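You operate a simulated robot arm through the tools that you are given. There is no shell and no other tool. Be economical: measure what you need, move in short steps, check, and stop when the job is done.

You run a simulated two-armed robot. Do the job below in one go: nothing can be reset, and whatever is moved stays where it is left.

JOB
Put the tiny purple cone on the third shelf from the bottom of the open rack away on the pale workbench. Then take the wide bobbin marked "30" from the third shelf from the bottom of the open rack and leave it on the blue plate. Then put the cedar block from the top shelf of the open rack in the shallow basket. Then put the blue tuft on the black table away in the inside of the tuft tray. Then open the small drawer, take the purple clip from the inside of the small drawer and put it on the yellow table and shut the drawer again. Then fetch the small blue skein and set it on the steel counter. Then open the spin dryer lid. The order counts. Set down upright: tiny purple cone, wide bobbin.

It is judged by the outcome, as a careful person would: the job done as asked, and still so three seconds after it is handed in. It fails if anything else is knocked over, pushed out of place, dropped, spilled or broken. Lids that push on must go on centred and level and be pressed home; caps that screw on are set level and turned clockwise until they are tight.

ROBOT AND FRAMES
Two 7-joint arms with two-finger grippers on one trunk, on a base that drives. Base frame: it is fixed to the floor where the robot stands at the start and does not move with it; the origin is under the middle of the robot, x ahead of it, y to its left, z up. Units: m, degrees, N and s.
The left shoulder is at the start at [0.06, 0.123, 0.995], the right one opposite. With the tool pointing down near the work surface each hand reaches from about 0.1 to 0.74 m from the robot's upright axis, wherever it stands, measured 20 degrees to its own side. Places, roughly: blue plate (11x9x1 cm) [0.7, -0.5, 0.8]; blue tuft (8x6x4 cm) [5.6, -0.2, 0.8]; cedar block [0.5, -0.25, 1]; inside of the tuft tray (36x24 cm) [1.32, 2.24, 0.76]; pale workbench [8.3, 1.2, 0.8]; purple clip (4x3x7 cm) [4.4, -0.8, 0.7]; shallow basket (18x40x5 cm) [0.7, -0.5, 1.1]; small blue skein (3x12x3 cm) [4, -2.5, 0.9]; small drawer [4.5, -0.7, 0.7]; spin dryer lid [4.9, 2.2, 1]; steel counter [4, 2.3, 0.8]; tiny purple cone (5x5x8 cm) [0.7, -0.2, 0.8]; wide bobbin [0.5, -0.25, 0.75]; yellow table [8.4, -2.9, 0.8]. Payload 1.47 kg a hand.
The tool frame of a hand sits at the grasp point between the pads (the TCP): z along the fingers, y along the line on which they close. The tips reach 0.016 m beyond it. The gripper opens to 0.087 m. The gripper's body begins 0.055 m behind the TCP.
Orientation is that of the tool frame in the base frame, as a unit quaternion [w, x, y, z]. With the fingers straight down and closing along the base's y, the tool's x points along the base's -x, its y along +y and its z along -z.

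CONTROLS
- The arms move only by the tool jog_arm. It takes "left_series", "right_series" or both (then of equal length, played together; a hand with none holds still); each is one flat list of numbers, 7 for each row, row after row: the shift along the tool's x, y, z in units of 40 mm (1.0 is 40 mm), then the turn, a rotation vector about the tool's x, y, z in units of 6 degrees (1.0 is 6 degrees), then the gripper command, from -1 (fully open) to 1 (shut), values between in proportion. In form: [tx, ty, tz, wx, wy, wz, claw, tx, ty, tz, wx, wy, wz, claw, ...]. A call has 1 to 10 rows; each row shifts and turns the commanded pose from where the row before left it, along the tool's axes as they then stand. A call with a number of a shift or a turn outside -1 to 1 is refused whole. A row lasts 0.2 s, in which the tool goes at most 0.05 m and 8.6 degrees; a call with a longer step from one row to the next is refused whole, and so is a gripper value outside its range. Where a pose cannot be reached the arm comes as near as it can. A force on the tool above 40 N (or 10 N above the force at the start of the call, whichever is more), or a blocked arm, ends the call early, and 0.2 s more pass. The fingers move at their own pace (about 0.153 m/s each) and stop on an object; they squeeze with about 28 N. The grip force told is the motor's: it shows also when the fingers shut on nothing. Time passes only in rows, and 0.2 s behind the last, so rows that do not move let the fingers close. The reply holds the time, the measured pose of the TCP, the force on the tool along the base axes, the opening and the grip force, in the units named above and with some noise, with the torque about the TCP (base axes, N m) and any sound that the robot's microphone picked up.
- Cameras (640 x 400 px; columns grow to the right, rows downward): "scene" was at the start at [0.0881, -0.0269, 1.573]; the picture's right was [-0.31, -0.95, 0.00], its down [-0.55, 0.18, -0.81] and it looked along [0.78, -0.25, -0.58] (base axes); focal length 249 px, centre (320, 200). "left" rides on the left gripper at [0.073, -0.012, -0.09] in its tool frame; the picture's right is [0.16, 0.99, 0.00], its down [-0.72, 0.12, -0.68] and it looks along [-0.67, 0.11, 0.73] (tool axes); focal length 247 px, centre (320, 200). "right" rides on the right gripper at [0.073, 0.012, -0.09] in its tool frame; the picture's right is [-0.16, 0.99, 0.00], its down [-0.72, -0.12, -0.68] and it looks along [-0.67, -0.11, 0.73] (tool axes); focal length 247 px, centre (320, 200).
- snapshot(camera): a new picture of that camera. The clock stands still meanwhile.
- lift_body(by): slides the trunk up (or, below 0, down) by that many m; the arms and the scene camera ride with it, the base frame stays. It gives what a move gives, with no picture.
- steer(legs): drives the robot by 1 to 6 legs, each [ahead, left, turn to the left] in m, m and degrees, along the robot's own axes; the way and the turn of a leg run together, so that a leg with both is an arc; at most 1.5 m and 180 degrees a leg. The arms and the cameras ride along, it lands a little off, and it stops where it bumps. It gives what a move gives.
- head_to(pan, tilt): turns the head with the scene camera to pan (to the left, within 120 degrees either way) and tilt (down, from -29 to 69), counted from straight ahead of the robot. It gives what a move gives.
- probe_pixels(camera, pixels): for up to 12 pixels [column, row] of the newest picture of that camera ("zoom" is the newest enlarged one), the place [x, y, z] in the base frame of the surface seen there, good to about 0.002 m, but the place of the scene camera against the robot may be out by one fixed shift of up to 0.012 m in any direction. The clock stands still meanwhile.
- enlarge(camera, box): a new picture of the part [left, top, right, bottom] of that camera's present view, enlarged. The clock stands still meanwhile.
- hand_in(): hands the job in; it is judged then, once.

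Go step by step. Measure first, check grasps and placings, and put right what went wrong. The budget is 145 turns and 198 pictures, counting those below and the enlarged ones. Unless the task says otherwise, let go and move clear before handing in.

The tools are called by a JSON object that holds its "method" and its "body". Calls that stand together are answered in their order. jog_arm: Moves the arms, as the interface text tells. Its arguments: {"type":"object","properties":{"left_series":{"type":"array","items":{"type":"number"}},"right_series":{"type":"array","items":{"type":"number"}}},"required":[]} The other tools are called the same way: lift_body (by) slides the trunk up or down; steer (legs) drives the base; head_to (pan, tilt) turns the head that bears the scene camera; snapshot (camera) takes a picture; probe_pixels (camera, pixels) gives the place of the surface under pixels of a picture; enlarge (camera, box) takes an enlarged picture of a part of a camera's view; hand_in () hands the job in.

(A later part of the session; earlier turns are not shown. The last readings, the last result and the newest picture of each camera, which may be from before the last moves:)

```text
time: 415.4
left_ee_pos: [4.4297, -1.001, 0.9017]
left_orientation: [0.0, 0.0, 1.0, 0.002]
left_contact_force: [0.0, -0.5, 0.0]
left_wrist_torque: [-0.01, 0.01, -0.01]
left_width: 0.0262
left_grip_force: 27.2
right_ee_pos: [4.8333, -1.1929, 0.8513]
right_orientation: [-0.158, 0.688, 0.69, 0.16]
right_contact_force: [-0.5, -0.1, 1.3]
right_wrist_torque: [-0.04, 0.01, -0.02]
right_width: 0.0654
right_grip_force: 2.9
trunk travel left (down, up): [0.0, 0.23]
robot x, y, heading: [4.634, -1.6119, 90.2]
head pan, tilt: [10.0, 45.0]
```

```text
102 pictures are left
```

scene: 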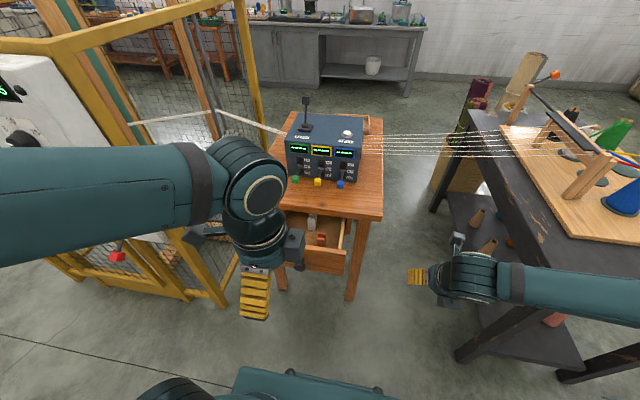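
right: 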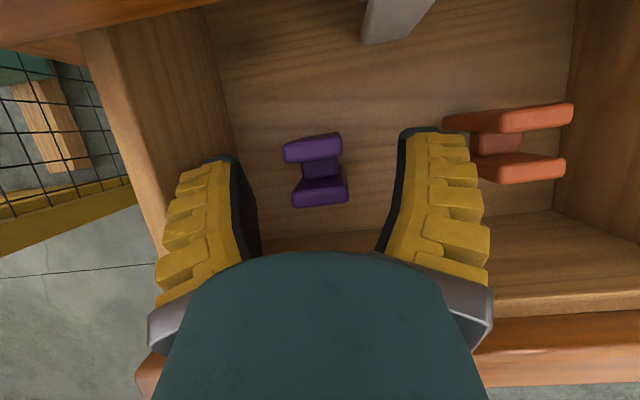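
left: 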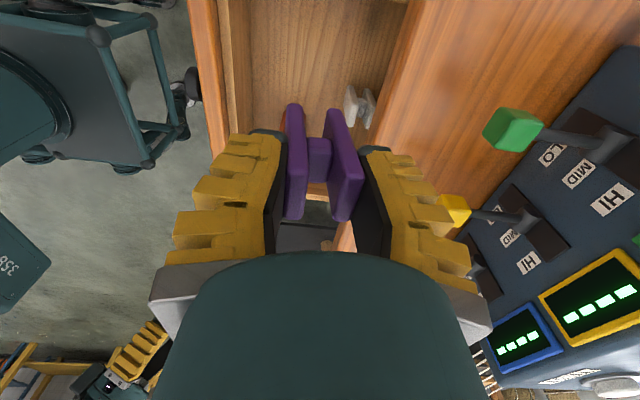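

Clip secured (27 N). Retract, raise the trunk, and head for the yellow table.

{"method": "jog_arm", "body": {"left_series": [0, -0.8, -0.5, 0, 0, 0, 1, 0, -0.8, -0.5, 0, 0, 0, 1, 0, -0.8, -0.5, 0, 0, 0, 1, 0, -0.8, -0.5, 0, 0, 0, 1, 0, -0.8, -0.5, 0, 0, 0, 1, 0, -0.8, -0.5, 0, 0, 0, 1]}}

{"method": "steer", "body": {"legs": [[-0.25, 0, 0]]}}

{"method": "lift_body", "body": {"by": 0.15}}

{"method": "steer", "body": {"legs": [[0, 0, -90], [1.5, -0.3, 0], [0.8, -0.3, 0]]}}

{"method": "head_to", "body": {"pan": 5, "tilt": 25}}

{"method": "snapshot", "body": {"camera": "scene"}}

```text
time: 416.8
left_ee_pos: [4.4282, -1.1934, 1.0177]
left_orientation: [0.001, 0.001, 1.0, 0.002]
left_contact_force: [0.0, 0.0, 0.4]
left_wrist_torque: [-0.01, 0.02, -0.01]
left_width: 0.0263
left_grip_force: 27.7
right_ee_pos: [4.8347, -1.1913, 0.8505]
right_orientation: [-0.158, 0.688, 0.69, 0.16]
right_contact_force: [0.6, -0.3, -0.5]
right_wrist_torque: [0.01, 0.0, 0.03]
right_width: 0.0653
right_grip_force: 2.9
trunk travel left (down, up): [0.0, 0.23]
robot x, y, heading: [4.6326, -1.6103, 90.2]
head pan, tilt: [10.0, 45.0]
```

```text
time: 418.6
left_ee_pos: [4.4268, -1.4452, 1.0177]
left_orientation: [0.001, 0.0, 1.0, 0.003]
left_contact_force: [0.6, 0.2, -1.0]
left_wrist_torque: [0.04, -0.01, -0.01]
left_width: 0.0264
left_grip_force: 28.3
right_ee_pos: [4.8337, -1.4439, 0.8498]
right_orientation: [-0.157, 0.687, 0.691, 0.159]
right_contact_force: [0.9, -0.4, 1.0]
right_wrist_torque: [-0.01, -0.02, -0.01]
right_width: 0.0654
right_grip_force: 3.3
trunk travel left (down, up): [0.0, 0.23]
robot x, y, heading: [4.6353, -1.8596, 90.2]
head pan, tilt: [10.0, 45.0]
```

```text
time: 420.4
left_ee_pos: [4.4279, -1.444, 1.1683]
left_orientation: [0.002, 0.0, 1.0, 0.001]
left_contact_force: [0.7, -0.4, 0.2]
left_wrist_torque: [-0.01, 0.0, 0.02]
left_width: 0.0267
left_grip_force: 27.9
right_ee_pos: [4.8337, -1.4421, 0.9988]
right_orientation: [-0.158, 0.687, 0.691, 0.161]
right_contact_force: [-0.5, -0.9, 0.0]
right_wrist_torque: [-0.02, 0.0, -0.02]
right_width: 0.0654
right_grip_force: 4.0
trunk travel left (down, up): [-0.15, 0.08]
robot x, y, heading: [4.6356, -1.8581, 90.1]
head pan, tilt: [10.0, 45.0]
```

```text
refused: leg 2 is longer than a leg can be; nothing moved
```

```text
time: 421.2
left_ee_pos: [4.4275, -1.444, 1.1678]
left_orientation: [0.001, -0.001, 1.0, 0.002]
left_contact_force: [0.2, -0.6, 0.0]
left_wrist_torque: [-0.01, 0.02, -0.01]
left_width: 0.0262
left_grip_force: 28.0
right_ee_pos: [4.8348, -1.4411, 0.9998]
right_orientation: [-0.158, 0.686, 0.691, 0.16]
right_contact_force: [-0.4, -0.5, 0.2]
right_wrist_torque: [0.0, -0.03, 0.01]
right_width: 0.0656
right_grip_force: 3.2
trunk travel left (down, up): [-0.15, 0.08]
robot x, y, heading: [4.6329, -1.8602, 90.1]
head pan, tilt: [5.0, 25.0]
```

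```text
101 pictures are left
```

scene: 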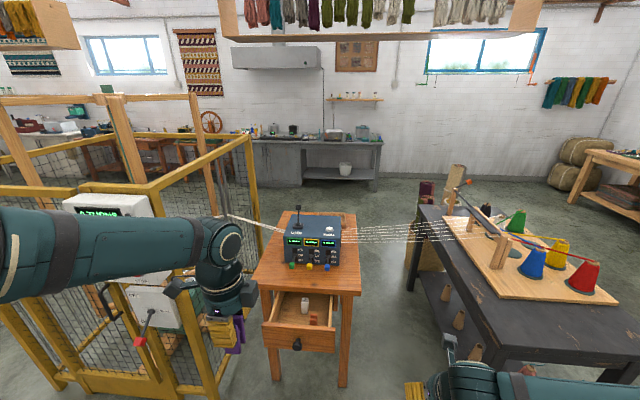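

The leg was too long and refused; the clip hangs safely in the left hand at (235,330). Drive in shorter legs.

{"method": "steer", "body": {"legs": [[0, 0, -90], [1.4, -0.3, 0], [0.9, -0.3, 0]]}}

{"method": "head_to", "body": {"pan": 5, "tilt": 25}}

{"method": "snapshot", "body": {"camera": "scene"}}

```text
time: 436.8
left_ee_pos: [7.3532, -2.256, 1.1682]
left_orientation: [0.002, 0.706, 0.708, 0.0]
left_contact_force: [-0.4, 0.1, -0.4]
left_wrist_torque: [0.0, 0.03, 0.0]
left_width: 0.026
left_grip_force: 27.5
right_ee_pos: [7.3548, -2.6626, 1.001]
right_orientation: [0.001, 0.975, 0.004, 0.223]
right_contact_force: [0.3, 0.7, 0.7]
right_wrist_torque: [-0.02, 0.03, 0.02]
right_width: 0.0652
right_grip_force: 3.1
trunk travel left (down, up): [-0.15, 0.08]
robot x, y, heading: [6.9372, -2.4608, 0.2]
head pan, tilt: [5.0, 25.0]
```

```text
time: 437.4
left_ee_pos: [7.3539, -2.256, 1.1679]
left_orientation: [0.002, 0.706, 0.708, 0.001]
left_contact_force: [0.3, 0.1, -1.6]
left_wrist_torque: [-0.01, 0.0, 0.0]
left_width: 0.0259
left_grip_force: 28.0
right_ee_pos: [7.3561, -2.6615, 1.0004]
right_orientation: [0.002, 0.974, 0.004, 0.225]
right_contact_force: [0.7, 1.2, -0.5]
right_wrist_torque: [0.02, -0.02, 0.01]
right_width: 0.0654
right_grip_force: 3.1
trunk travel left (down, up): [-0.15, 0.08]
robot x, y, heading: [6.9376, -2.4618, 0.5]
head pan, tilt: [5.0, 25.0]
```

```text
100 pictures are left
```

scene: 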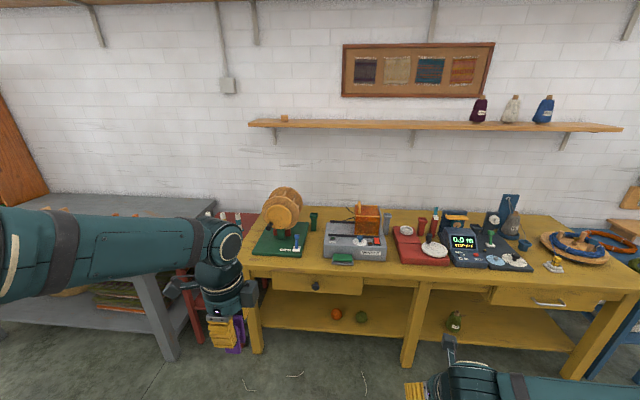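

The yellow table is ahead. Zoom to choose a free spot.

{"method": "enlarge", "body": {"camera": "scene", "box": [230, 180, 640, 320]}}

{"method": "probe_pixels", "body": {"camera": "scene", "pixels": [[330, 269], [300, 266], [250, 266], [410, 275], [440, 278], [600, 285], [570, 280], [395, 225], [386, 262], [395, 262], [540, 275], [340, 225]]}}

```text
1.56 times, centred on (435, 250) of scene
```

zoom: 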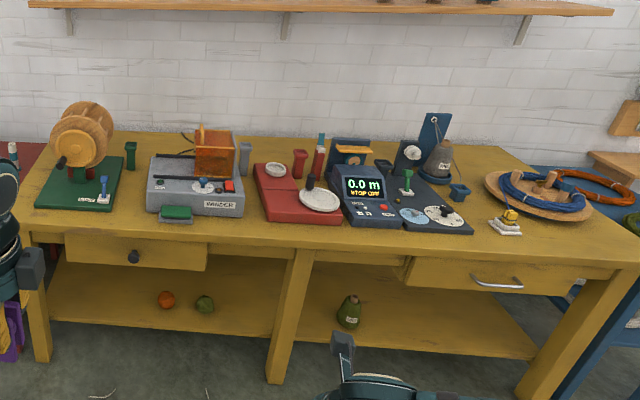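

```text
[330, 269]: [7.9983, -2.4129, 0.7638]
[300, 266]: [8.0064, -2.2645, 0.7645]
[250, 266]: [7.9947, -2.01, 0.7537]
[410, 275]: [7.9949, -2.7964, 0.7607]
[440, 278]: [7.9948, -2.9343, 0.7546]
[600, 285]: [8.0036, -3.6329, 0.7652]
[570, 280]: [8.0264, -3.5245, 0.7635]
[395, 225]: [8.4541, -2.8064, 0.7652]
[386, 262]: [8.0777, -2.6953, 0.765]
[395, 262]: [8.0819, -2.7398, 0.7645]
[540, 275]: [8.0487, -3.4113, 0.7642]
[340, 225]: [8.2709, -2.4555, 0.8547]
```

Free spot on the front strip between the grey and red devices at (8.05,-2.715), top 0.7645. Drive there and view with the left camera.

{"method": "steer", "body": {"legs": [[0.5, -0.46, -0.4]]}}

{"method": "jog_arm", "body": {"left_series": [0, 0.8, 0.8, 0, 0, 0, 1, 0, 0.8, 0.8, 0, 0, 0, 1, 0, 0.8, 0.8, 0, 0, 0, 1, 0, 0.8, 0.8, 0, 0, 0, 1, 0, 0.8, 0.8, 0, 0, 0, 1]}}

{"method": "snapshot", "body": {"camera": "left"}}

{"method": "head_to", "body": {"pan": 10, "tilt": 40}}

{"method": "snapshot", "body": {"camera": "scene"}}

```text
time: 441.9
left_ee_pos: [7.8542, -2.7121, 1.1677]
left_orientation: [0.001, 0.71, 0.704, 0.001]
left_contact_force: [0.9, 1.2, -1.0]
left_wrist_torque: [0.04, 0.0, 0.02]
left_width: 0.0261
left_grip_force: 28.3
right_ee_pos: [7.8521, -3.1179, 1.0004]
right_orientation: [0.004, 0.974, -0.003, 0.225]
right_contact_force: [-0.1, 0.0, 0.7]
right_wrist_torque: [-0.01, -0.03, 0.05]
right_width: 0.0653
right_grip_force: 4.0
trunk travel left (down, up): [-0.15, 0.08]
robot x, y, heading: [7.4378, -2.9107, -0.4]
head pan, tilt: [5.0, 25.0]
```

```text
time: 443.1
left_ee_pos: [8.016, -2.7133, 1.0099]
left_orientation: [0.002, 0.709, 0.705, 0.001]
left_contact_force: [0.8, 0.5, -0.9]
left_wrist_torque: [0.01, 0.0, -0.02]
left_width: 0.0261
left_grip_force: 27.7
right_ee_pos: [7.8536, -3.1174, 0.9994]
right_orientation: [0.003, 0.975, -0.002, 0.224]
right_contact_force: [0.0, 0.4, 0.3]
right_wrist_torque: [-0.03, 0.0, 0.0]
right_width: 0.0654
right_grip_force: 2.9
trunk travel left (down, up): [-0.15, 0.08]
robot x, y, heading: [7.4371, -2.9133, -0.2]
head pan, tilt: [5.0, 25.0]
```

```text
98 pictures are left
```

left: 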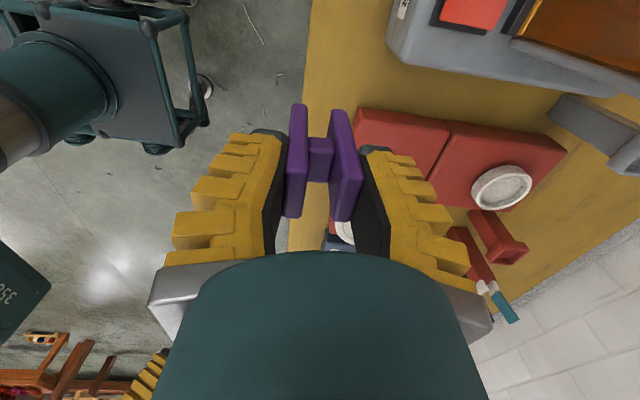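

```text
time: 443.8
left_ee_pos: [8.0141, -2.7138, 1.0104]
left_orientation: [0.002, 0.71, 0.704, 0.0]
left_contact_force: [-0.5, 0.1, -0.2]
left_wrist_torque: [-0.02, 0.0, 0.03]
left_width: 0.026
left_grip_force: 27.7
right_ee_pos: [7.8516, -3.1183, 1.0009]
right_orientation: [0.003, 0.974, -0.002, 0.225]
right_contact_force: [0.5, 0.9, 0.9]
right_wrist_torque: [0.02, 0.01, 0.03]
right_width: 0.0654
right_grip_force: 3.6
trunk travel left (down, up): [-0.15, 0.08]
robot x, y, heading: [7.4383, -2.9137, -0.4]
head pan, tilt: [10.0, 40.0]
```

```text
97 pictures are left
```

scene: 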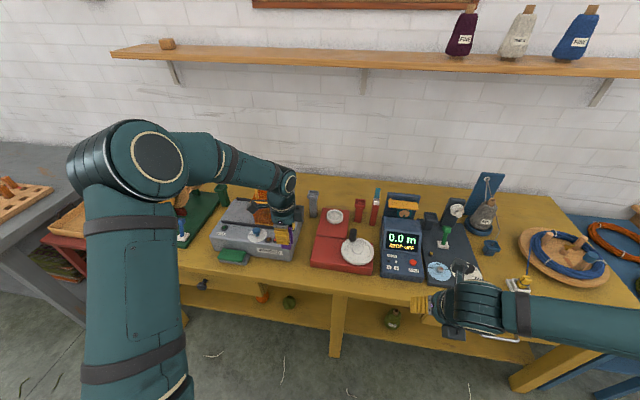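

{"method": "probe_pixels", "body": {"camera": "left", "pixels": [[357, 112], [355, 150], [390, 45], [335, 70], [308, 60], [400, 80], [420, 95]]}}

```text
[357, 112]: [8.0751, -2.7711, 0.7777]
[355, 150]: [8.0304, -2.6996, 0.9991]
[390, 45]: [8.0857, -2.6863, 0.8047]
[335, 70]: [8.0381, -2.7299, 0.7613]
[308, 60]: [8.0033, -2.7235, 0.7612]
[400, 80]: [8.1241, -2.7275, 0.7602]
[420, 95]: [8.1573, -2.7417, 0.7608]
```

Gap between y -2.686 and -2.771 is clear; table 0.761. Lower the clip at (8.045,-2.725).

{"method": "jog_arm", "body": {"left_series": [-0.055, 0.155, 0.94, 0, 0, 0, 1, -0.055, 0.155, 0.94, 0, 0, 0, 1, -0.055, 0.155, 0.94, 0, 0, 0, 1, -0.055, 0.155, 0.94, 0, 0, 0, 1, -0.055, 0.155, 0.94, 0, 0, 0, 1, 0, 0, 0.05, 0, 0, 0, 1, 0, 0, 0, 0, 0, 0, 1]}}

{"method": "snapshot", "body": {"camera": "left"}}

```text
time: 445.4
left_ee_pos: [8.0472, -2.7245, 0.8188]
left_orientation: [0.001, 0.71, 0.704, 0.0]
left_contact_force: [0.1, 0.0, -0.4]
left_wrist_torque: [0.02, -0.03, 0.05]
left_width: 0.026
left_grip_force: 27.8
right_ee_pos: [7.8525, -3.1179, 1.0001]
right_orientation: [0.003, 0.974, -0.002, 0.225]
right_contact_force: [0.1, -0.1, -0.9]
right_wrist_torque: [-0.01, 0.01, 0.02]
right_width: 0.0652
right_grip_force: 3.2
trunk travel left (down, up): [-0.15, 0.08]
robot x, y, heading: [7.4365, -2.9168, -0.3]
head pan, tilt: [10.0, 40.0]
```

```text
96 pictures are left
```

left: 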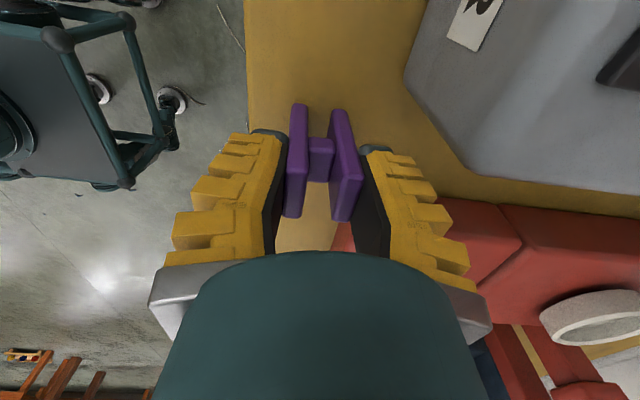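

No contact yet at 0.8188; lower in small steps until it touches.

{"method": "jog_arm", "body": {"left_series": [0, 0, 0.06, 0, 0, 0, 1, 0, 0, 0, 0, 0, 0, 1]}}

{"method": "jog_arm", "body": {"left_series": [0, 0, 0.06, 0, 0, 0, 1, 0, 0, 0, 0, 0, 0, 1]}}

```text
time: 446.0
left_ee_pos: [8.0463, -2.726, 0.8168]
left_orientation: [0.002, 0.71, 0.704, 0.001]
left_contact_force: [-3.1, 0.9, 9.4]
left_wrist_torque: [0.04, -0.02, 0.0]
left_width: 0.0271
left_grip_force: 27.8
right_ee_pos: [7.8506, -3.1181, 1.0008]
right_orientation: [0.003, 0.974, -0.002, 0.224]
right_contact_force: [-0.1, -0.6, 0.6]
right_wrist_torque: [-0.02, -0.01, -0.01]
right_width: 0.0653
right_grip_force: 3.1
trunk travel left (down, up): [-0.15, 0.08]
robot x, y, heading: [7.4369, -2.9087, -0.3]
head pan, tilt: [10.0, 40.0]
```

```text
time: 446.6
left_ee_pos: [8.0456, -2.7243, 0.8158]
left_orientation: [0.002, 0.71, 0.704, 0.001]
left_contact_force: [-5.8, 0.4, 19.3]
left_wrist_torque: [-0.01, 0.14, -0.01]
left_width: 0.0315
left_grip_force: 27.9
right_ee_pos: [7.851, -3.1193, 1.0022]
right_orientation: [0.003, 0.974, -0.002, 0.226]
right_contact_force: [0.0, 0.4, -0.3]
right_wrist_torque: [0.02, -0.01, 0.03]
right_width: 0.0656
right_grip_force: 3.4
trunk travel left (down, up): [-0.15, 0.08]
robot x, y, heading: [7.4348, -2.9143, -0.5]
head pan, tilt: [10.0, 40.0]
```

Contact made. Open gently and rise.

{"method": "jog_arm", "body": {"left_series": [0, 0, -0.03, 0, 0, 0, 1, 0, 0, 0, 0, 0, 0, 0, 0, 0, 0, 0, 0, 0, -0.3, 0, 0, 0, 0, 0, 0, -0.3, 0, 0, -0.5, 0, 0, 0, -0.3, 0, 0, -0.9, 0, 0, 0, -0.3, 0, 0, -0.9, 0, 0, 0, -0.3, 0, 0, -0.9, 0, 0, 0, -0.3]}}

{"method": "snapshot", "body": {"camera": "left"}}

```text
time: 448.4
left_ee_pos: [8.0452, -2.7251, 0.9447]
left_orientation: [0.002, 0.711, 0.703, 0.001]
left_contact_force: [-1.0, -0.6, 0.7]
left_wrist_torque: [0.0, -0.02, 0.01]
left_width: 0.0613
left_grip_force: 3.9
right_ee_pos: [7.8518, -3.1185, 1.0003]
right_orientation: [0.003, 0.975, -0.002, 0.224]
right_contact_force: [0.2, 0.0, 0.0]
right_wrist_torque: [-0.01, -0.03, -0.02]
right_width: 0.0654
right_grip_force: 3.1
trunk travel left (down, up): [-0.15, 0.08]
robot x, y, heading: [7.4373, -2.9143, -0.7]
head pan, tilt: [10.0, 40.0]
```

```text
95 pictures are left
```

left: 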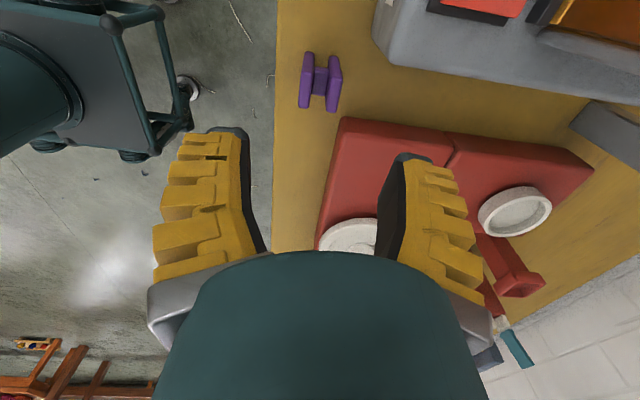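

The clip stands on the yellow table at (320,82). Now return to shut the drawer.

{"method": "jog_arm", "body": {"left_series": [0, -0.8, -0.8, 0, 0, 0, -0.3, 0, -0.8, -0.8, 0, 0, 0, -0.3, 0, -0.8, -0.8, 0, 0, 0, -0.3, 0, -0.8, -0.6, 0, 0, 0, -0.3, 0, -0.8, -0.6, 0, 0, 0, -0.3, 0, -0.8, 0, 0, 0, 0, -0.3]}}

{"method": "steer", "body": {"legs": [[-1.4, 0.35, 0.6], [-1.2, 0.4, 0]]}}

{"method": "steer", "body": {"legs": [[0, 0, 90]]}}

{"method": "head_to", "body": {"pan": 0, "tilt": 35}}

{"method": "snapshot", "body": {"camera": "scene"}}

```text
time: 449.8
left_ee_pos: [7.8526, -2.725, 1.0872]
left_orientation: [0.001, 0.71, 0.704, 0.001]
left_contact_force: [0.3, 0.1, -0.6]
left_wrist_torque: [0.01, -0.04, 0.01]
left_width: 0.0614
left_grip_force: 3.4
right_ee_pos: [7.8526, -3.1196, 1.0001]
right_orientation: [0.003, 0.974, -0.002, 0.225]
right_contact_force: [0.2, 0.0, 0.2]
right_wrist_torque: [0.01, -0.02, -0.05]
right_width: 0.0656
right_grip_force: 3.1
trunk travel left (down, up): [-0.15, 0.08]
robot x, y, heading: [7.4329, -2.9137, -0.1]
head pan, tilt: [10.0, 40.0]
```

```text
time: 463.0
left_ee_pos: [5.2421, -1.9556, 1.0858]
left_orientation: [0.002, 0.707, 0.707, 0.0]
left_contact_force: [0.1, -0.4, -0.3]
left_wrist_torque: [0.0, -0.01, 0.02]
left_width: 0.0616
left_grip_force: 3.2
right_ee_pos: [5.2446, -2.3492, 0.9999]
right_orientation: [0.001, 0.974, 0.003, 0.225]
right_contact_force: [-1.5, 0.1, 0.8]
right_wrist_torque: [0.0, 0.02, 0.01]
right_width: 0.0653
right_grip_force: 3.8
trunk travel left (down, up): [-0.15, 0.08]
robot x, y, heading: [4.8295, -2.1465, 0.4]
head pan, tilt: [10.0, 40.0]
```

```text
time: 467.2
left_ee_pos: [4.6412, -1.7313, 1.0866]
left_orientation: [0.001, 0.005, 1.0, 0.001]
left_contact_force: [-0.5, 0.0, 0.3]
left_wrist_torque: [0.0, -0.01, -0.01]
left_width: 0.0615
left_grip_force: 3.8
right_ee_pos: [5.0354, -1.7338, 0.9999]
right_orientation: [-0.157, 0.693, 0.685, 0.163]
right_contact_force: [-0.1, -0.4, -0.5]
right_wrist_torque: [-0.03, 0.01, 0.0]
right_width: 0.0653
right_grip_force: 2.8
trunk travel left (down, up): [-0.15, 0.08]
robot x, y, heading: [4.8275, -2.1473, 89.3]
head pan, tilt: [10.0, 40.0]
```

```text
time: 467.9
left_ee_pos: [4.6417, -1.7305, 1.0864]
left_orientation: [0.001, 0.007, 1.0, 0.001]
left_contact_force: [0.5, -0.4, 0.9]
left_wrist_torque: [0.02, -0.02, 0.0]
left_width: 0.0613
left_grip_force: 3.7
right_ee_pos: [5.0364, -1.7337, 1.0003]
right_orientation: [-0.157, 0.692, 0.686, 0.162]
right_contact_force: [-0.4, -0.2, -0.4]
right_wrist_torque: [0.01, -0.03, -0.03]
right_width: 0.0652
right_grip_force: 3.0
trunk travel left (down, up): [-0.15, 0.08]
robot x, y, heading: [4.8303, -2.1475, 89.6]
head pan, tilt: [0.0, 35.0]
```

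```text
94 pictures are left
```

scene: 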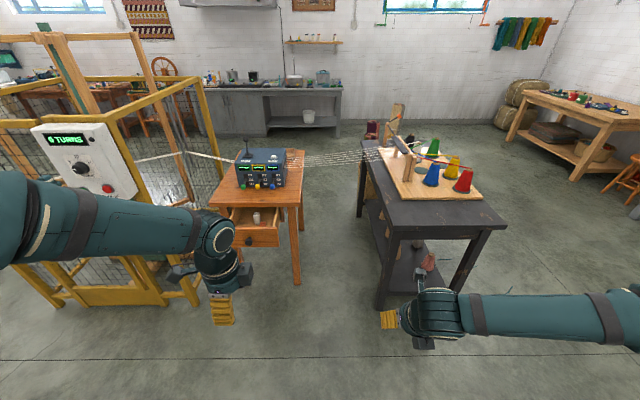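

I'll tuck the left hand, move to (4.19,-1.65), lower the trunk and set the right hand closed at 50° pitch in front of the drawer panel.

{"method": "jog_arm", "body": {"left_series": [0, -0.8, 0, 0, 0, 0, -1, 0, -0.8, 0, 0, 0, 0, -1, 0, -0.8, 0, 0, 0, 0, -1, 0, -0.6, 0, 0, 0, 0, -1], "right_series": [0, 0, 0, 0, 0.85, 0, 1, 0, 0, 0, 0, 0.85, 0, 1, 0, 0, 0, 0, 0.8, 0, 1, 0, 0, 0, 0, 0, 0, 1]}}

{"method": "steer", "body": {"legs": [[0, 0.64, 0.4], [0.5, 0, 0]]}}

{"method": "lift_body", "body": {"by": -0.15}}

{"method": "snapshot", "body": {"camera": "right"}}

{"method": "head_to", "body": {"pan": -15, "tilt": 45}}

{"method": "snapshot", "body": {"camera": "scene"}}

```text
time: 468.9
left_ee_pos: [4.6415, -1.845, 1.0894]
left_orientation: [0.0, 0.007, 1.0, 0.001]
left_contact_force: [0.3, -0.1, -0.6]
left_wrist_torque: [-0.03, 0.0, 0.04]
left_width: 0.0871
left_grip_force: 0.1
left hand out of reach, approached as far as the arm can: row 4
right_ee_pos: [5.0396, -1.6917, 1.0013]
right_orientation: [-0.245, 0.665, 0.659, 0.251]
right_contact_force: [-0.3, 0.3, -0.5]
right_wrist_torque: [0.04, -0.02, 0.03]
right_width: 0.0004
right_grip_force: 27.9
right hand out of reach, approached as far as the arm can: row 1, 2, 3
trunk travel left (down, up): [-0.15, 0.08]
robot x, y, heading: [4.8267, -2.1457, 89.4]
head pan, tilt: [0.0, 35.0]
```

```text
time: 477.6
left_ee_pos: [3.9979, -1.3483, 1.0887]
left_orientation: [0.0, 0.002, 1.0, 0.0]
left_contact_force: [-0.3, 0.4, -0.4]
left_wrist_torque: [-0.01, 0.0, 0.0]
left_width: 0.0871
left_grip_force: 0.0
right_ee_pos: [4.3952, -1.191, 1.0017]
right_orientation: [-0.246, 0.662, 0.663, 0.248]
right_contact_force: [0.2, 0.3, -0.2]
right_wrist_torque: [0.0, -0.02, -0.01]
right_width: 0.0
right_grip_force: 28.4
trunk travel left (down, up): [-0.15, 0.08]
robot x, y, heading: [4.1869, -1.6519, 90.0]
head pan, tilt: [0.0, 35.0]
```

```text
time: 479.3
left_ee_pos: [3.9983, -1.3489, 0.939]
left_orientation: [0.001, 0.003, 1.0, 0.001]
left_contact_force: [0.3, 0.8, 0.9]
left_wrist_torque: [-0.03, -0.02, 0.0]
left_width: 0.087
left_grip_force: 0.1
right_ee_pos: [4.3944, -1.1914, 0.8524]
right_orientation: [-0.246, 0.662, 0.663, 0.247]
right_contact_force: [0.0, 0.6, -0.2]
right_wrist_torque: [0.0, 0.04, -0.04]
right_width: 0.0
right_grip_force: 27.9
trunk travel left (down, up): [0.0, 0.23]
robot x, y, heading: [4.1843, -1.648, 90.2]
head pan, tilt: [0.0, 35.0]
```

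```text
93 pictures are left
```

right: 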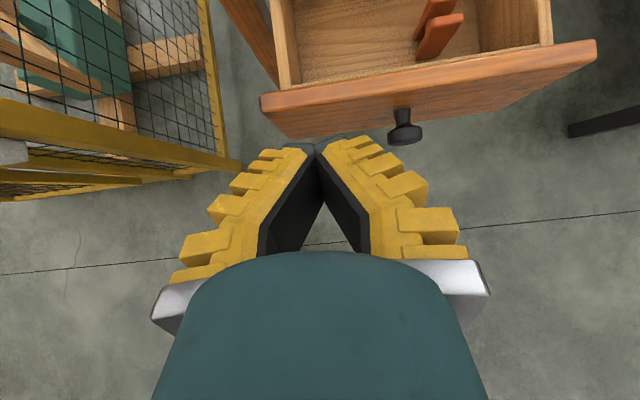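

```text
time: 480.1
left_ee_pos: [3.998, -1.3497, 0.9385]
left_orientation: [0.002, 0.002, 1.0, 0.001]
left_contact_force: [0.1, -1.0, -0.2]
left_wrist_torque: [-0.01, 0.01, 0.0]
left_width: 0.0868
left_grip_force: 0.1
right_ee_pos: [4.395, -1.1917, 0.851]
right_orientation: [-0.245, 0.663, 0.662, 0.249]
right_contact_force: [0.7, 0.4, -0.1]
right_wrist_torque: [-0.01, -0.02, 0.05]
right_width: 0.0002
right_grip_force: 28.4
trunk travel left (down, up): [0.0, 0.23]
robot x, y, heading: [4.1888, -1.6481, 89.9]
head pan, tilt: [-15.0, 45.0]
```

```text
92 pictures are left
```

scene: 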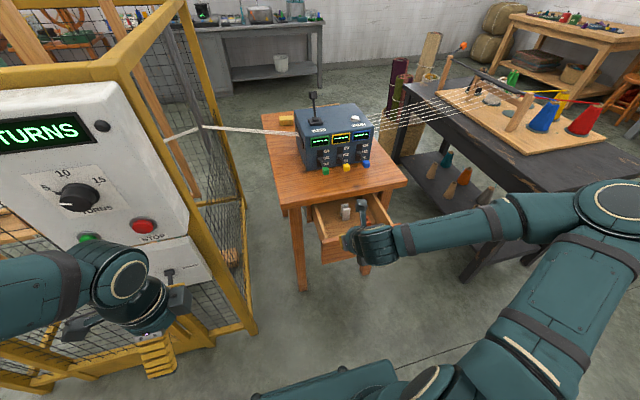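

{"method": "probe_pixels", "body": {"camera": "right", "pixels": [[345, 115], [300, 120], [405, 133], [350, 80], [265, 105], [590, 55], [430, 110]]}}

```text
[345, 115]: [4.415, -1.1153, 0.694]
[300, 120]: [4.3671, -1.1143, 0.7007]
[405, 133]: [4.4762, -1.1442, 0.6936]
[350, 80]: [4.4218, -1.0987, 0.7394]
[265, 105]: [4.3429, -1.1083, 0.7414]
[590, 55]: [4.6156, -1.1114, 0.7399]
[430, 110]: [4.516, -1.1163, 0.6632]
```

Panel face at y≈-1.115. Lower the closed fingers left of the knob, then push forward 20 cm; the force stop will show it shut.

{"method": "jog_arm", "body": {"right_series": [-0.5, 0.25, 0.89, 0, 0, 0, 1, -0.5, 0.25, 0.89, 0, 0, 0, 1, -0.5, 0.25, 0.89, 0, 0, 0, 1, -0.5, 0.25, 0.89, 0, 0, 0, 1]}}

{"method": "jog_arm", "body": {"right_series": [0.383, 0, 0.3215, 0, 0, 0, 1, 0.383, 0, 0.3215, 0, 0, 0, 1, 0.383, 0, 0.3215, 0, 0, 0, 1, 0.383, 0, 0.3215, 0, 0, 0, 1, 0.383, 0, 0.3215, 0, 0, 0, 1, 0.383, 0, 0.3215, 0, 0, 0, 1, 0.383, 0, 0.3215, 0, 0, 0, 1, 0.383, 0, 0.3215, 0, 0, 0, 1, 0.383, 0, 0.3215, 0, 0, 0, 1]}}

{"method": "snapshot", "body": {"camera": "right"}}

{"method": "snapshot", "body": {"camera": "scene"}}

```text
time: 481.1
left_ee_pos: [3.9977, -1.3483, 0.9405]
left_orientation: [0.001, 0.002, 1.0, 0.001]
left_contact_force: [0.1, -0.4, -0.3]
left_wrist_torque: [0.0, 0.0, -0.02]
left_width: 0.0869
left_grip_force: 0.1
right_ee_pos: [4.436, -1.1581, 0.6885]
right_orientation: [-0.246, 0.663, 0.662, 0.249]
right_contact_force: [-0.8, -0.3, 0.2]
right_wrist_torque: [-0.01, 0.02, 0.03]
right_width: 0.0
right_grip_force: 28.1
trunk travel left (down, up): [0.0, 0.23]
robot x, y, heading: [4.1883, -1.6518, 89.7]
head pan, tilt: [-15.0, 45.0]
```

```text
time: 483.1
left_ee_pos: [3.9979, -1.3478, 0.938]
left_orientation: [0.001, 0.003, 1.0, 0.001]
left_contact_force: [-0.1, -0.1, 0.5]
left_wrist_torque: [0.04, 0.0, -0.01]
left_width: 0.0871
left_grip_force: 0.0
right_ee_pos: [4.4373, -0.9795, 0.6952]
right_orientation: [-0.246, 0.662, 0.662, 0.249]
right_contact_force: [-0.1, 0.1, 0.6]
right_wrist_torque: [0.03, 0.02, -0.01]
right_width: 0.0001
right_grip_force: 27.7
trunk travel left (down, up): [0.0, 0.23]
robot x, y, heading: [4.1876, -1.6521, 89.7]
head pan, tilt: [-15.0, 45.0]
```

```text
91 pictures are left
```

right: 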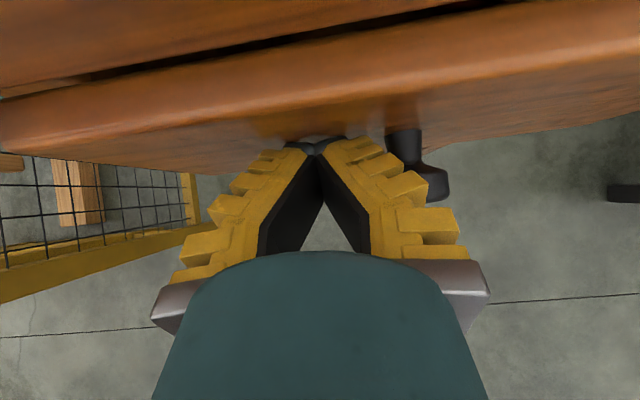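

```text
90 pictures are left
```

scene: 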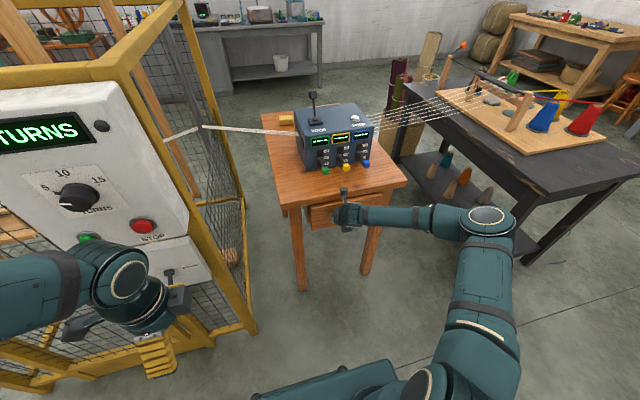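

Nearly shut; push another 3.5 cm.

{"method": "jog_arm", "body": {"right_series": [0.23, 0, 0.19, 0, 0, 0, 1, 0.23, 0, 0.19, 0, 0, 0, 1, 0.15, 0, 0.12, 0, 0, 0, 1, 0.08, 0, 0.06, 0, 0, 0, 1]}}

{"method": "snapshot", "body": {"camera": "right"}}

{"method": "probe_pixels", "body": {"camera": "right", "pixels": [[150, 130], [500, 110], [250, 140], [445, 200]]}}

```text
time: 484.1
left_ee_pos: [3.9976, -1.351, 0.9389]
left_orientation: [0.002, 0.002, 1.0, 0.003]
left_contact_force: [0.1, 0.0, -0.1]
left_wrist_torque: [0.02, 0.02, -0.01]
left_width: 0.0872
left_grip_force: 0.0
right_ee_pos: [4.4368, -0.9471, 0.6951]
right_orientation: [-0.244, 0.663, 0.663, 0.247]
right_contact_force: [-2.2, -33.0, -1.2]
right_wrist_torque: [-0.01, -0.03, 0.07]
right_width: 0.0061
right_grip_force: 27.2
trunk travel left (down, up): [0.0, 0.23]
robot x, y, heading: [4.1853, -1.6517, 89.6]
head pan, tilt: [-15.0, 45.0]
```

```text
89 pictures are left
```

right: 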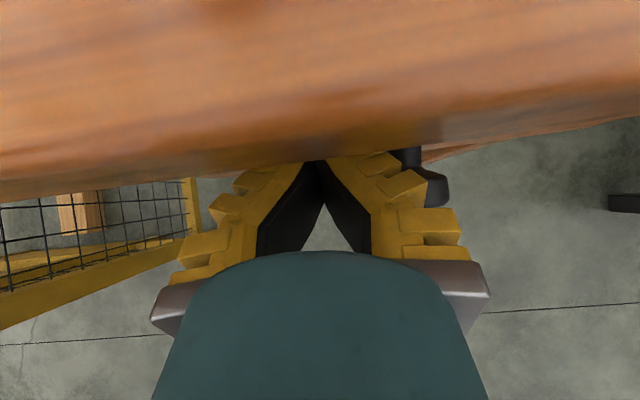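

```text
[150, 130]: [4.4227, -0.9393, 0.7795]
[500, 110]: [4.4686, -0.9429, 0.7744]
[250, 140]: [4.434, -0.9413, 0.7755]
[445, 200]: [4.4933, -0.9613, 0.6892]
```

Drawer is shut (33 N, knob front back at ≈-0.962). Withdraw, raise, and turn to look at the skein table.

{"method": "jog_arm", "body": {"right_series": [-0.77, 0, -0.64, 0, 0, 0, 1, -0.77, 0, -0.64, 0, 0, 0, 1, -0.77, 0, -0.64, 0, 0, 0, 1, -0.77, 0, -0.64, 0, 0, 0, 1]}}

{"method": "lift_body", "body": {"by": 0.23}}

{"method": "steer", "body": {"legs": [[-0.15, -0.6, 0], [0, 0, -175]]}}

{"method": "head_to", "body": {"pan": -30, "tilt": 40}}

{"method": "snapshot", "body": {"camera": "scene"}}

```text
time: 485.1
left_ee_pos: [3.9981, -1.3494, 0.9374]
left_orientation: [0.0, 0.003, 1.0, 0.001]
left_contact_force: [1.0, -0.7, 0.9]
left_wrist_torque: [0.02, 0.01, -0.06]
left_width: 0.0868
left_grip_force: 0.1
right_ee_pos: [4.4361, -1.1042, 0.6897]
right_orientation: [-0.245, 0.663, 0.662, 0.25]
right_contact_force: [0.2, -1.8, 0.0]
right_wrist_torque: [-0.01, 0.0, 0.01]
right_width: 0.0
right_grip_force: 28.5
trunk travel left (down, up): [0.0, 0.23]
robot x, y, heading: [4.1883, -1.6501, 89.7]
head pan, tilt: [-15.0, 45.0]
```

```text
time: 487.5
left_ee_pos: [3.9974, -1.3484, 1.1691]
left_orientation: [0.001, 0.002, 1.0, 0.001]
left_contact_force: [-0.5, -0.5, -0.1]
left_wrist_torque: [0.02, -0.01, 0.0]
left_width: 0.087
left_grip_force: 0.1
right_ee_pos: [4.436, -1.1033, 0.92]
right_orientation: [-0.245, 0.662, 0.663, 0.249]
right_contact_force: [0.0, -0.7, -0.3]
right_wrist_torque: [-0.02, -0.02, -0.03]
right_width: 0.0
right_grip_force: 28.2
trunk travel left (down, up): [-0.23, 0.0]
robot x, y, heading: [4.1894, -1.6485, 90.0]
head pan, tilt: [-15.0, 45.0]
```

```text
time: 500.4
left_ee_pos: [4.9926, -2.091, 1.1677]
left_orientation: [0.001, 1.0, 0.03, -0.001]
left_contact_force: [0.0, -0.2, -0.2]
left_wrist_torque: [0.02, 0.02, 0.01]
left_width: 0.0871
left_grip_force: 0.0
right_ee_pos: [4.5706, -2.3653, 0.9208]
right_orientation: [0.24, 0.684, -0.64, 0.253]
right_contact_force: [0.7, 0.1, 0.2]
right_wrist_torque: [0.02, 0.0, 0.03]
right_width: 0.0
right_grip_force: 28.1
trunk travel left (down, up): [-0.23, 0.0]
robot x, y, heading: [4.7877, -1.8043, -86.9]
head pan, tilt: [-15.0, 45.0]
```

```text
time: 501.2
left_ee_pos: [4.993, -2.0912, 1.1684]
left_orientation: [0.001, 1.0, 0.031, -0.001]
left_contact_force: [1.1, 0.5, 0.5]
left_wrist_torque: [0.01, 0.02, -0.02]
left_width: 0.0869
left_grip_force: 0.0
right_ee_pos: [4.5721, -2.3658, 0.9213]
right_orientation: [0.24, 0.684, -0.64, 0.254]
right_contact_force: [-0.2, 0.3, -0.6]
right_wrist_torque: [-0.02, 0.04, -0.01]
right_width: 0.0001
right_grip_force: 28.3
trunk travel left (down, up): [-0.23, 0.0]
robot x, y, heading: [4.782, -1.7998, -86.1]
head pan, tilt: [-30.0, 40.0]
```

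```text
88 pictures are left
```

scene: 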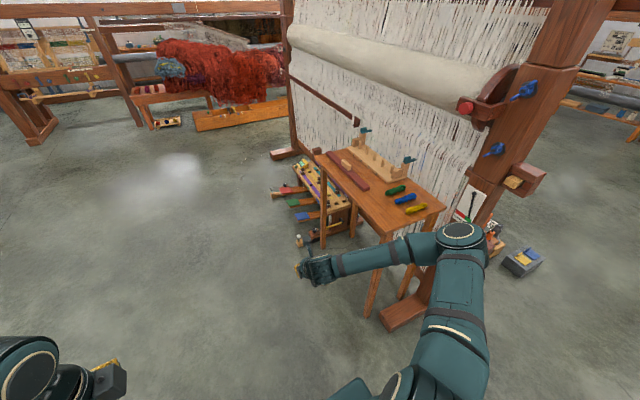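

Skeins: green (396,190), blue (405,198), yellow (415,208). Zoom and probe.

{"method": "enlarge", "body": {"camera": "scene", "box": [310, 120, 470, 230]}}

{"method": "probe_pixels", "body": {"camera": "scene", "pixels": [[405, 198], [396, 201], [414, 195], [396, 190], [415, 208], [443, 207], [380, 233], [316, 158], [355, 150], [388, 165], [480, 150], [500, 190]]}}

```text
3.64 times, centred on (390, 175) of scene
```

zoom: 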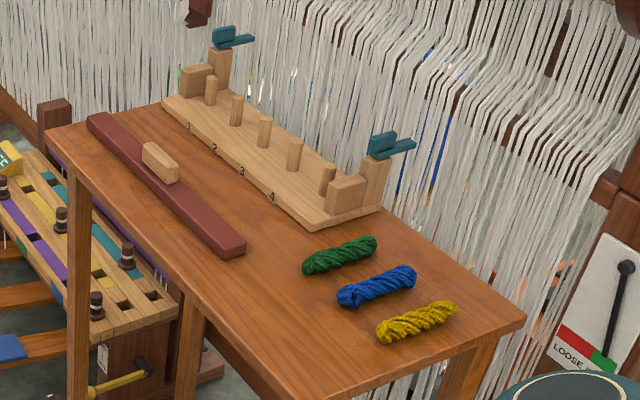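

```text
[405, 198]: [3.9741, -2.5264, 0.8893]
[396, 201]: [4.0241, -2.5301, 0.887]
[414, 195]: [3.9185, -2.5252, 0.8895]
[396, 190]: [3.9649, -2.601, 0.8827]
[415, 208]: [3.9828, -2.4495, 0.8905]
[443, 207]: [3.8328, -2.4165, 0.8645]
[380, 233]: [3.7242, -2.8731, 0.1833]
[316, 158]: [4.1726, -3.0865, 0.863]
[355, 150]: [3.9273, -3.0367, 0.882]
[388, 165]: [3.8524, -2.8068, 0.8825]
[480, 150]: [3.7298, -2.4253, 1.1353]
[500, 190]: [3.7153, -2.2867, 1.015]
```

Blue skein: x 3.918–4.024, y≈-2.527, top 0.89, with 4.5 cm gaps to its neighbours. I'll face -x at about (4.6,-2.33) and use the left hand turned back 90°.

{"method": "steer", "body": {"legs": [[0, 0, -94], [0.12, 0.53, 0]]}}

{"method": "jog_arm", "body": {"left_series": [0, 0, 0.3, 0, 0, -1, -1, 0, 0, 0.3, 0, 0, -1, -1, 0, 0, 0.3, 0, 0, -1, -1, 0, 0, 0.3, 0, 0, -1, -1, 0, 0, 0.3, 0, 0, -1, -1, 0, 0, 0.3, 0, 0, -1, -1, 0, 0, 0.3, 0, 0, -1, -1, 0, 0, 0, 0, 0, -1, -1, 0, 0, 0, 0, 0, -1, -1, 0, 0, 0, 0, 0, -1, -1]}}

{"method": "jog_arm", "body": {"left_series": [0, 0, 0, 0, 0, -1, -1, 0, 0, 0, 0, 0, -1, -1, 0, 0, 0, 0, 0, -1, -1, 0, 0, 0, 0, 0, -1, -1, 0, 0, 0, 0, 0, -1, -1]}}

{"method": "snapshot", "body": {"camera": "left"}}

{"method": "head_to", "body": {"pan": 0, "tilt": 40}}

{"method": "snapshot", "body": {"camera": "scene"}}

```text
time: 510.3
left_ee_pos: [4.3561, -2.5084, 1.1691]
left_orientation: [0.001, -0.701, 0.713, 0.002]
left_contact_force: [0.3, -0.3, -0.7]
left_wrist_torque: [0.03, -0.01, -0.03]
left_width: 0.0871
left_grip_force: 0.1
right_ee_pos: [4.1175, -2.0662, 0.9212]
right_orientation: [-0.349, 0.006, 0.937, 0.004]
right_contact_force: [0.2, 0.2, 0.5]
right_wrist_torque: [0.0, 0.01, 0.01]
right_width: 0.0
right_grip_force: 28.4
trunk travel left (down, up): [-0.23, 0.0]
robot x, y, heading: [4.6595, -2.3224, 179.1]
head pan, tilt: [-30.0, 40.0]
```

```text
time: 512.5
left_ee_pos: [4.3301, -2.5091, 1.095]
left_orientation: [0.0, 0.964, -0.267, -0.001]
left_contact_force: [0.0, -0.4, 0.3]
left_wrist_torque: [0.02, 0.02, 0.0]
left_width: 0.0869
left_grip_force: 0.1
left hand out of reach, approached as far as the arm can: row 1, 2, 3, 4, 5, 6
right_ee_pos: [4.1168, -2.0665, 0.9201]
right_orientation: [-0.35, 0.006, 0.937, 0.005]
right_contact_force: [-0.6, 0.0, -0.4]
right_wrist_torque: [0.0, -0.03, 0.0]
right_width: 0.0
right_grip_force: 28.0
trunk travel left (down, up): [-0.23, 0.0]
robot x, y, heading: [4.6589, -2.3225, 179.1]
head pan, tilt: [-30.0, 40.0]
```

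```text
time: 513.7
left_ee_pos: [4.3298, -2.5086, 1.0945]
left_orientation: [-0.001, 1.0, -0.008, 0.0]
left_contact_force: [-0.5, -0.1, -0.1]
left_wrist_torque: [-0.02, -0.01, -0.02]
left_width: 0.0872
left_grip_force: 0.1
right_ee_pos: [4.1167, -2.0654, 0.9196]
right_orientation: [-0.348, 0.006, 0.937, 0.004]
right_contact_force: [-0.1, -0.4, -0.1]
right_wrist_torque: [0.0, -0.03, -0.01]
right_width: 0.0
right_grip_force: 28.2
trunk travel left (down, up): [-0.23, 0.0]
robot x, y, heading: [4.664, -2.3234, 179.2]
head pan, tilt: [-30.0, 40.0]
```

```text
86 pictures are left
```

left: 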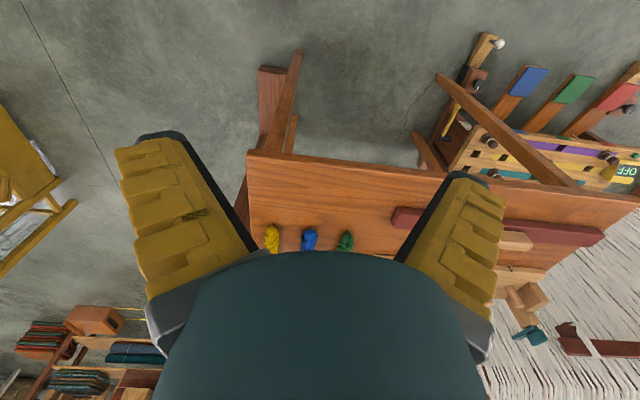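

```text
time: 514.6
left_ee_pos: [4.3302, -2.5097, 1.0949]
left_orientation: [-0.001, 1.0, -0.01, 0.0]
left_contact_force: [0.3, 0.7, -0.1]
left_wrist_torque: [0.0, -0.01, 0.0]
left_width: 0.0872
left_grip_force: 0.0
right_ee_pos: [4.1166, -2.0666, 0.9201]
right_orientation: [-0.349, 0.007, 0.937, 0.005]
right_contact_force: [-0.1, -0.7, -0.3]
right_wrist_torque: [0.02, -0.02, -0.02]
right_width: 0.0
right_grip_force: 28.3
trunk travel left (down, up): [-0.23, 0.0]
robot x, y, heading: [4.6558, -2.3242, 178.9]
head pan, tilt: [0.0, 40.0]
```

```text
85 pictures are left
```

scene: 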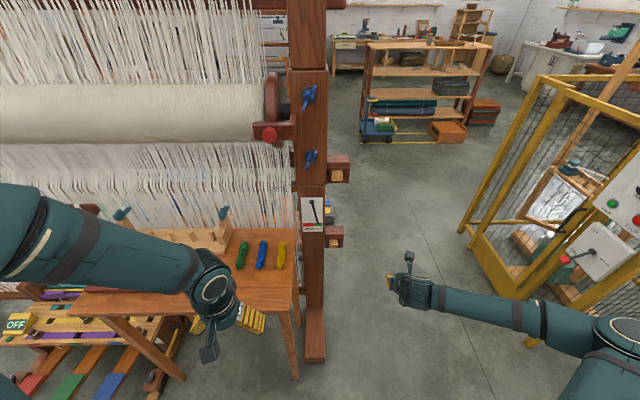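

Move the left hand over the blue skein at z≈0.95.

{"method": "jog_arm", "body": {"left_series": [-0.88, 0.04, 0.36, 0, 0, 0, -0.6, -0.88, 0.04, 0.36, 0, 0, 0, -0.6, -0.88, 0.04, 0.36, 0, 0, 0, -0.6, -0.88, 0.04, 0.36, 0, 0, 0, -0.6, -0.88, 0.04, 0.36, 0, 0, 0, -0.6, -0.88, 0.04, 0.36, 0, 0, 0, -0.6, -0.88, 0.04, 0.36, 0, 0, 0, -0.6, -0.88, 0.04, 0.36, 0, 0, 0, -0.6, -0.88, 0.04, 0.36, 0, 0, 0, -0.4, -0.88, 0.04, 0.36, 0, 0, 0, -0.3]}}

{"method": "snapshot", "body": {"camera": "left"}}

{"method": "snapshot", "body": {"camera": "scene"}}

```text
time: 516.8
left_ee_pos: [3.9801, -2.5178, 0.9472]
left_orientation: [-0.001, 1.0, -0.008, 0.0]
left_contact_force: [0.3, 0.1, 0.6]
left_wrist_torque: [-0.02, -0.05, 0.0]
left_width: 0.0615
left_grip_force: 3.4
right_ee_pos: [4.1161, -2.0654, 0.9194]
right_orientation: [-0.349, 0.005, 0.937, 0.004]
right_contact_force: [-0.3, 0.1, -0.8]
right_wrist_torque: [0.02, 0.01, 0.01]
right_width: 0.0001
right_grip_force: 27.9
trunk travel left (down, up): [-0.23, 0.0]
robot x, y, heading: [4.6617, -2.3237, 179.1]
head pan, tilt: [0.0, 40.0]
```

```text
84 pictures are left
```

left: 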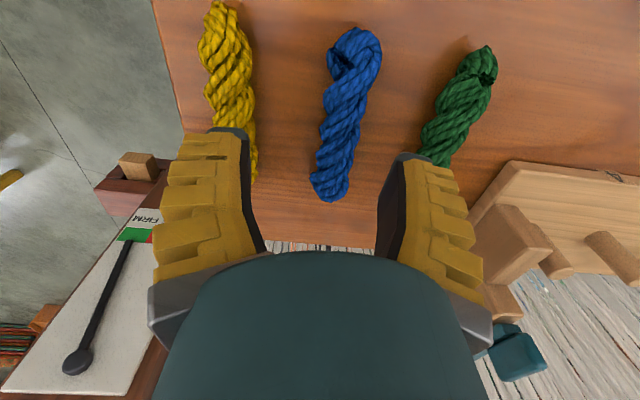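

```text
83 pictures are left
```

scene: 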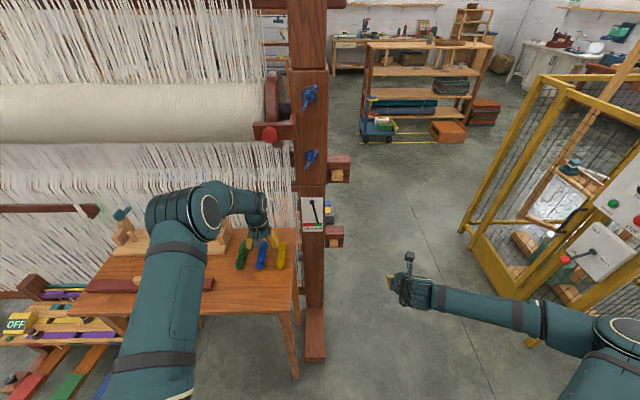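

{"method": "probe_pixels", "body": {"camera": "left", "pixels": [[355, 40], [330, 190], [343, 110], [325, 150], [362, 110], [255, 150], [425, 150], [235, 110], [440, 110], [300, 120]]}}

```text
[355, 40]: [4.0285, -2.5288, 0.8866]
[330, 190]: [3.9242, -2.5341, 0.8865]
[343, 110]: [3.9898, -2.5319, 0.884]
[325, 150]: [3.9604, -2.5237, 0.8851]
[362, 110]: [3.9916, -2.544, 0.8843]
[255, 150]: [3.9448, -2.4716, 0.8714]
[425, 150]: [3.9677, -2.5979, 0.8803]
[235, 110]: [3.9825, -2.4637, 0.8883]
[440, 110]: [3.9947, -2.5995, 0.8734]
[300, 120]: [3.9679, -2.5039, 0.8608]
```

Blue centre line y≈-2.532, table 0.861. Descend to 0.879, close, and lift.

{"method": "jog_arm", "body": {"left_series": [-0.1, 0.36, 0, 0, 0, 0, -0.3, 0, 0, 0.85, 0, 0, 0, -0.3, 0, 0, 0.85, 0, 0, 0, -0.3, 0, 0, 0, 0, 0, 0, 1, 0, 0, 0, 0, 0, 0, 1, 0, 0, 0, 0, 0, 0, 1, 0, 0, 0, 0, 0, 0, 1, 0, 0, -0.8, 0, 0, 0, 1, 0, 0, -0.9, 0, 0, 0, 1, 0, 0, -0.9, 0, 0, 0, 1]}}

{"method": "snapshot", "body": {"camera": "left"}}

```text
time: 519.0
left_ee_pos: [3.9745, -2.5312, 0.9858]
left_orientation: [-0.002, 1.0, -0.01, 0.0]
left_contact_force: [0.0, 0.7, -0.2]
left_wrist_torque: [-0.02, 0.02, 0.01]
left_width: 0.0206
left_grip_force: 27.9
right_ee_pos: [4.1164, -2.066, 0.9211]
right_orientation: [-0.35, 0.007, 0.937, 0.005]
right_contact_force: [0.6, 0.6, 0.4]
right_wrist_torque: [-0.01, 0.01, 0.0]
right_width: 0.0001
right_grip_force: 28.2
trunk travel left (down, up): [-0.23, 0.0]
robot x, y, heading: [4.6588, -2.3224, 179.0]
head pan, tilt: [0.0, 40.0]
```

```text
82 pictures are left
```

left: 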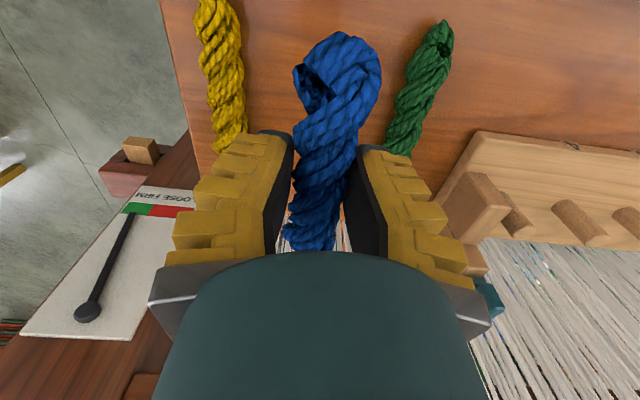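

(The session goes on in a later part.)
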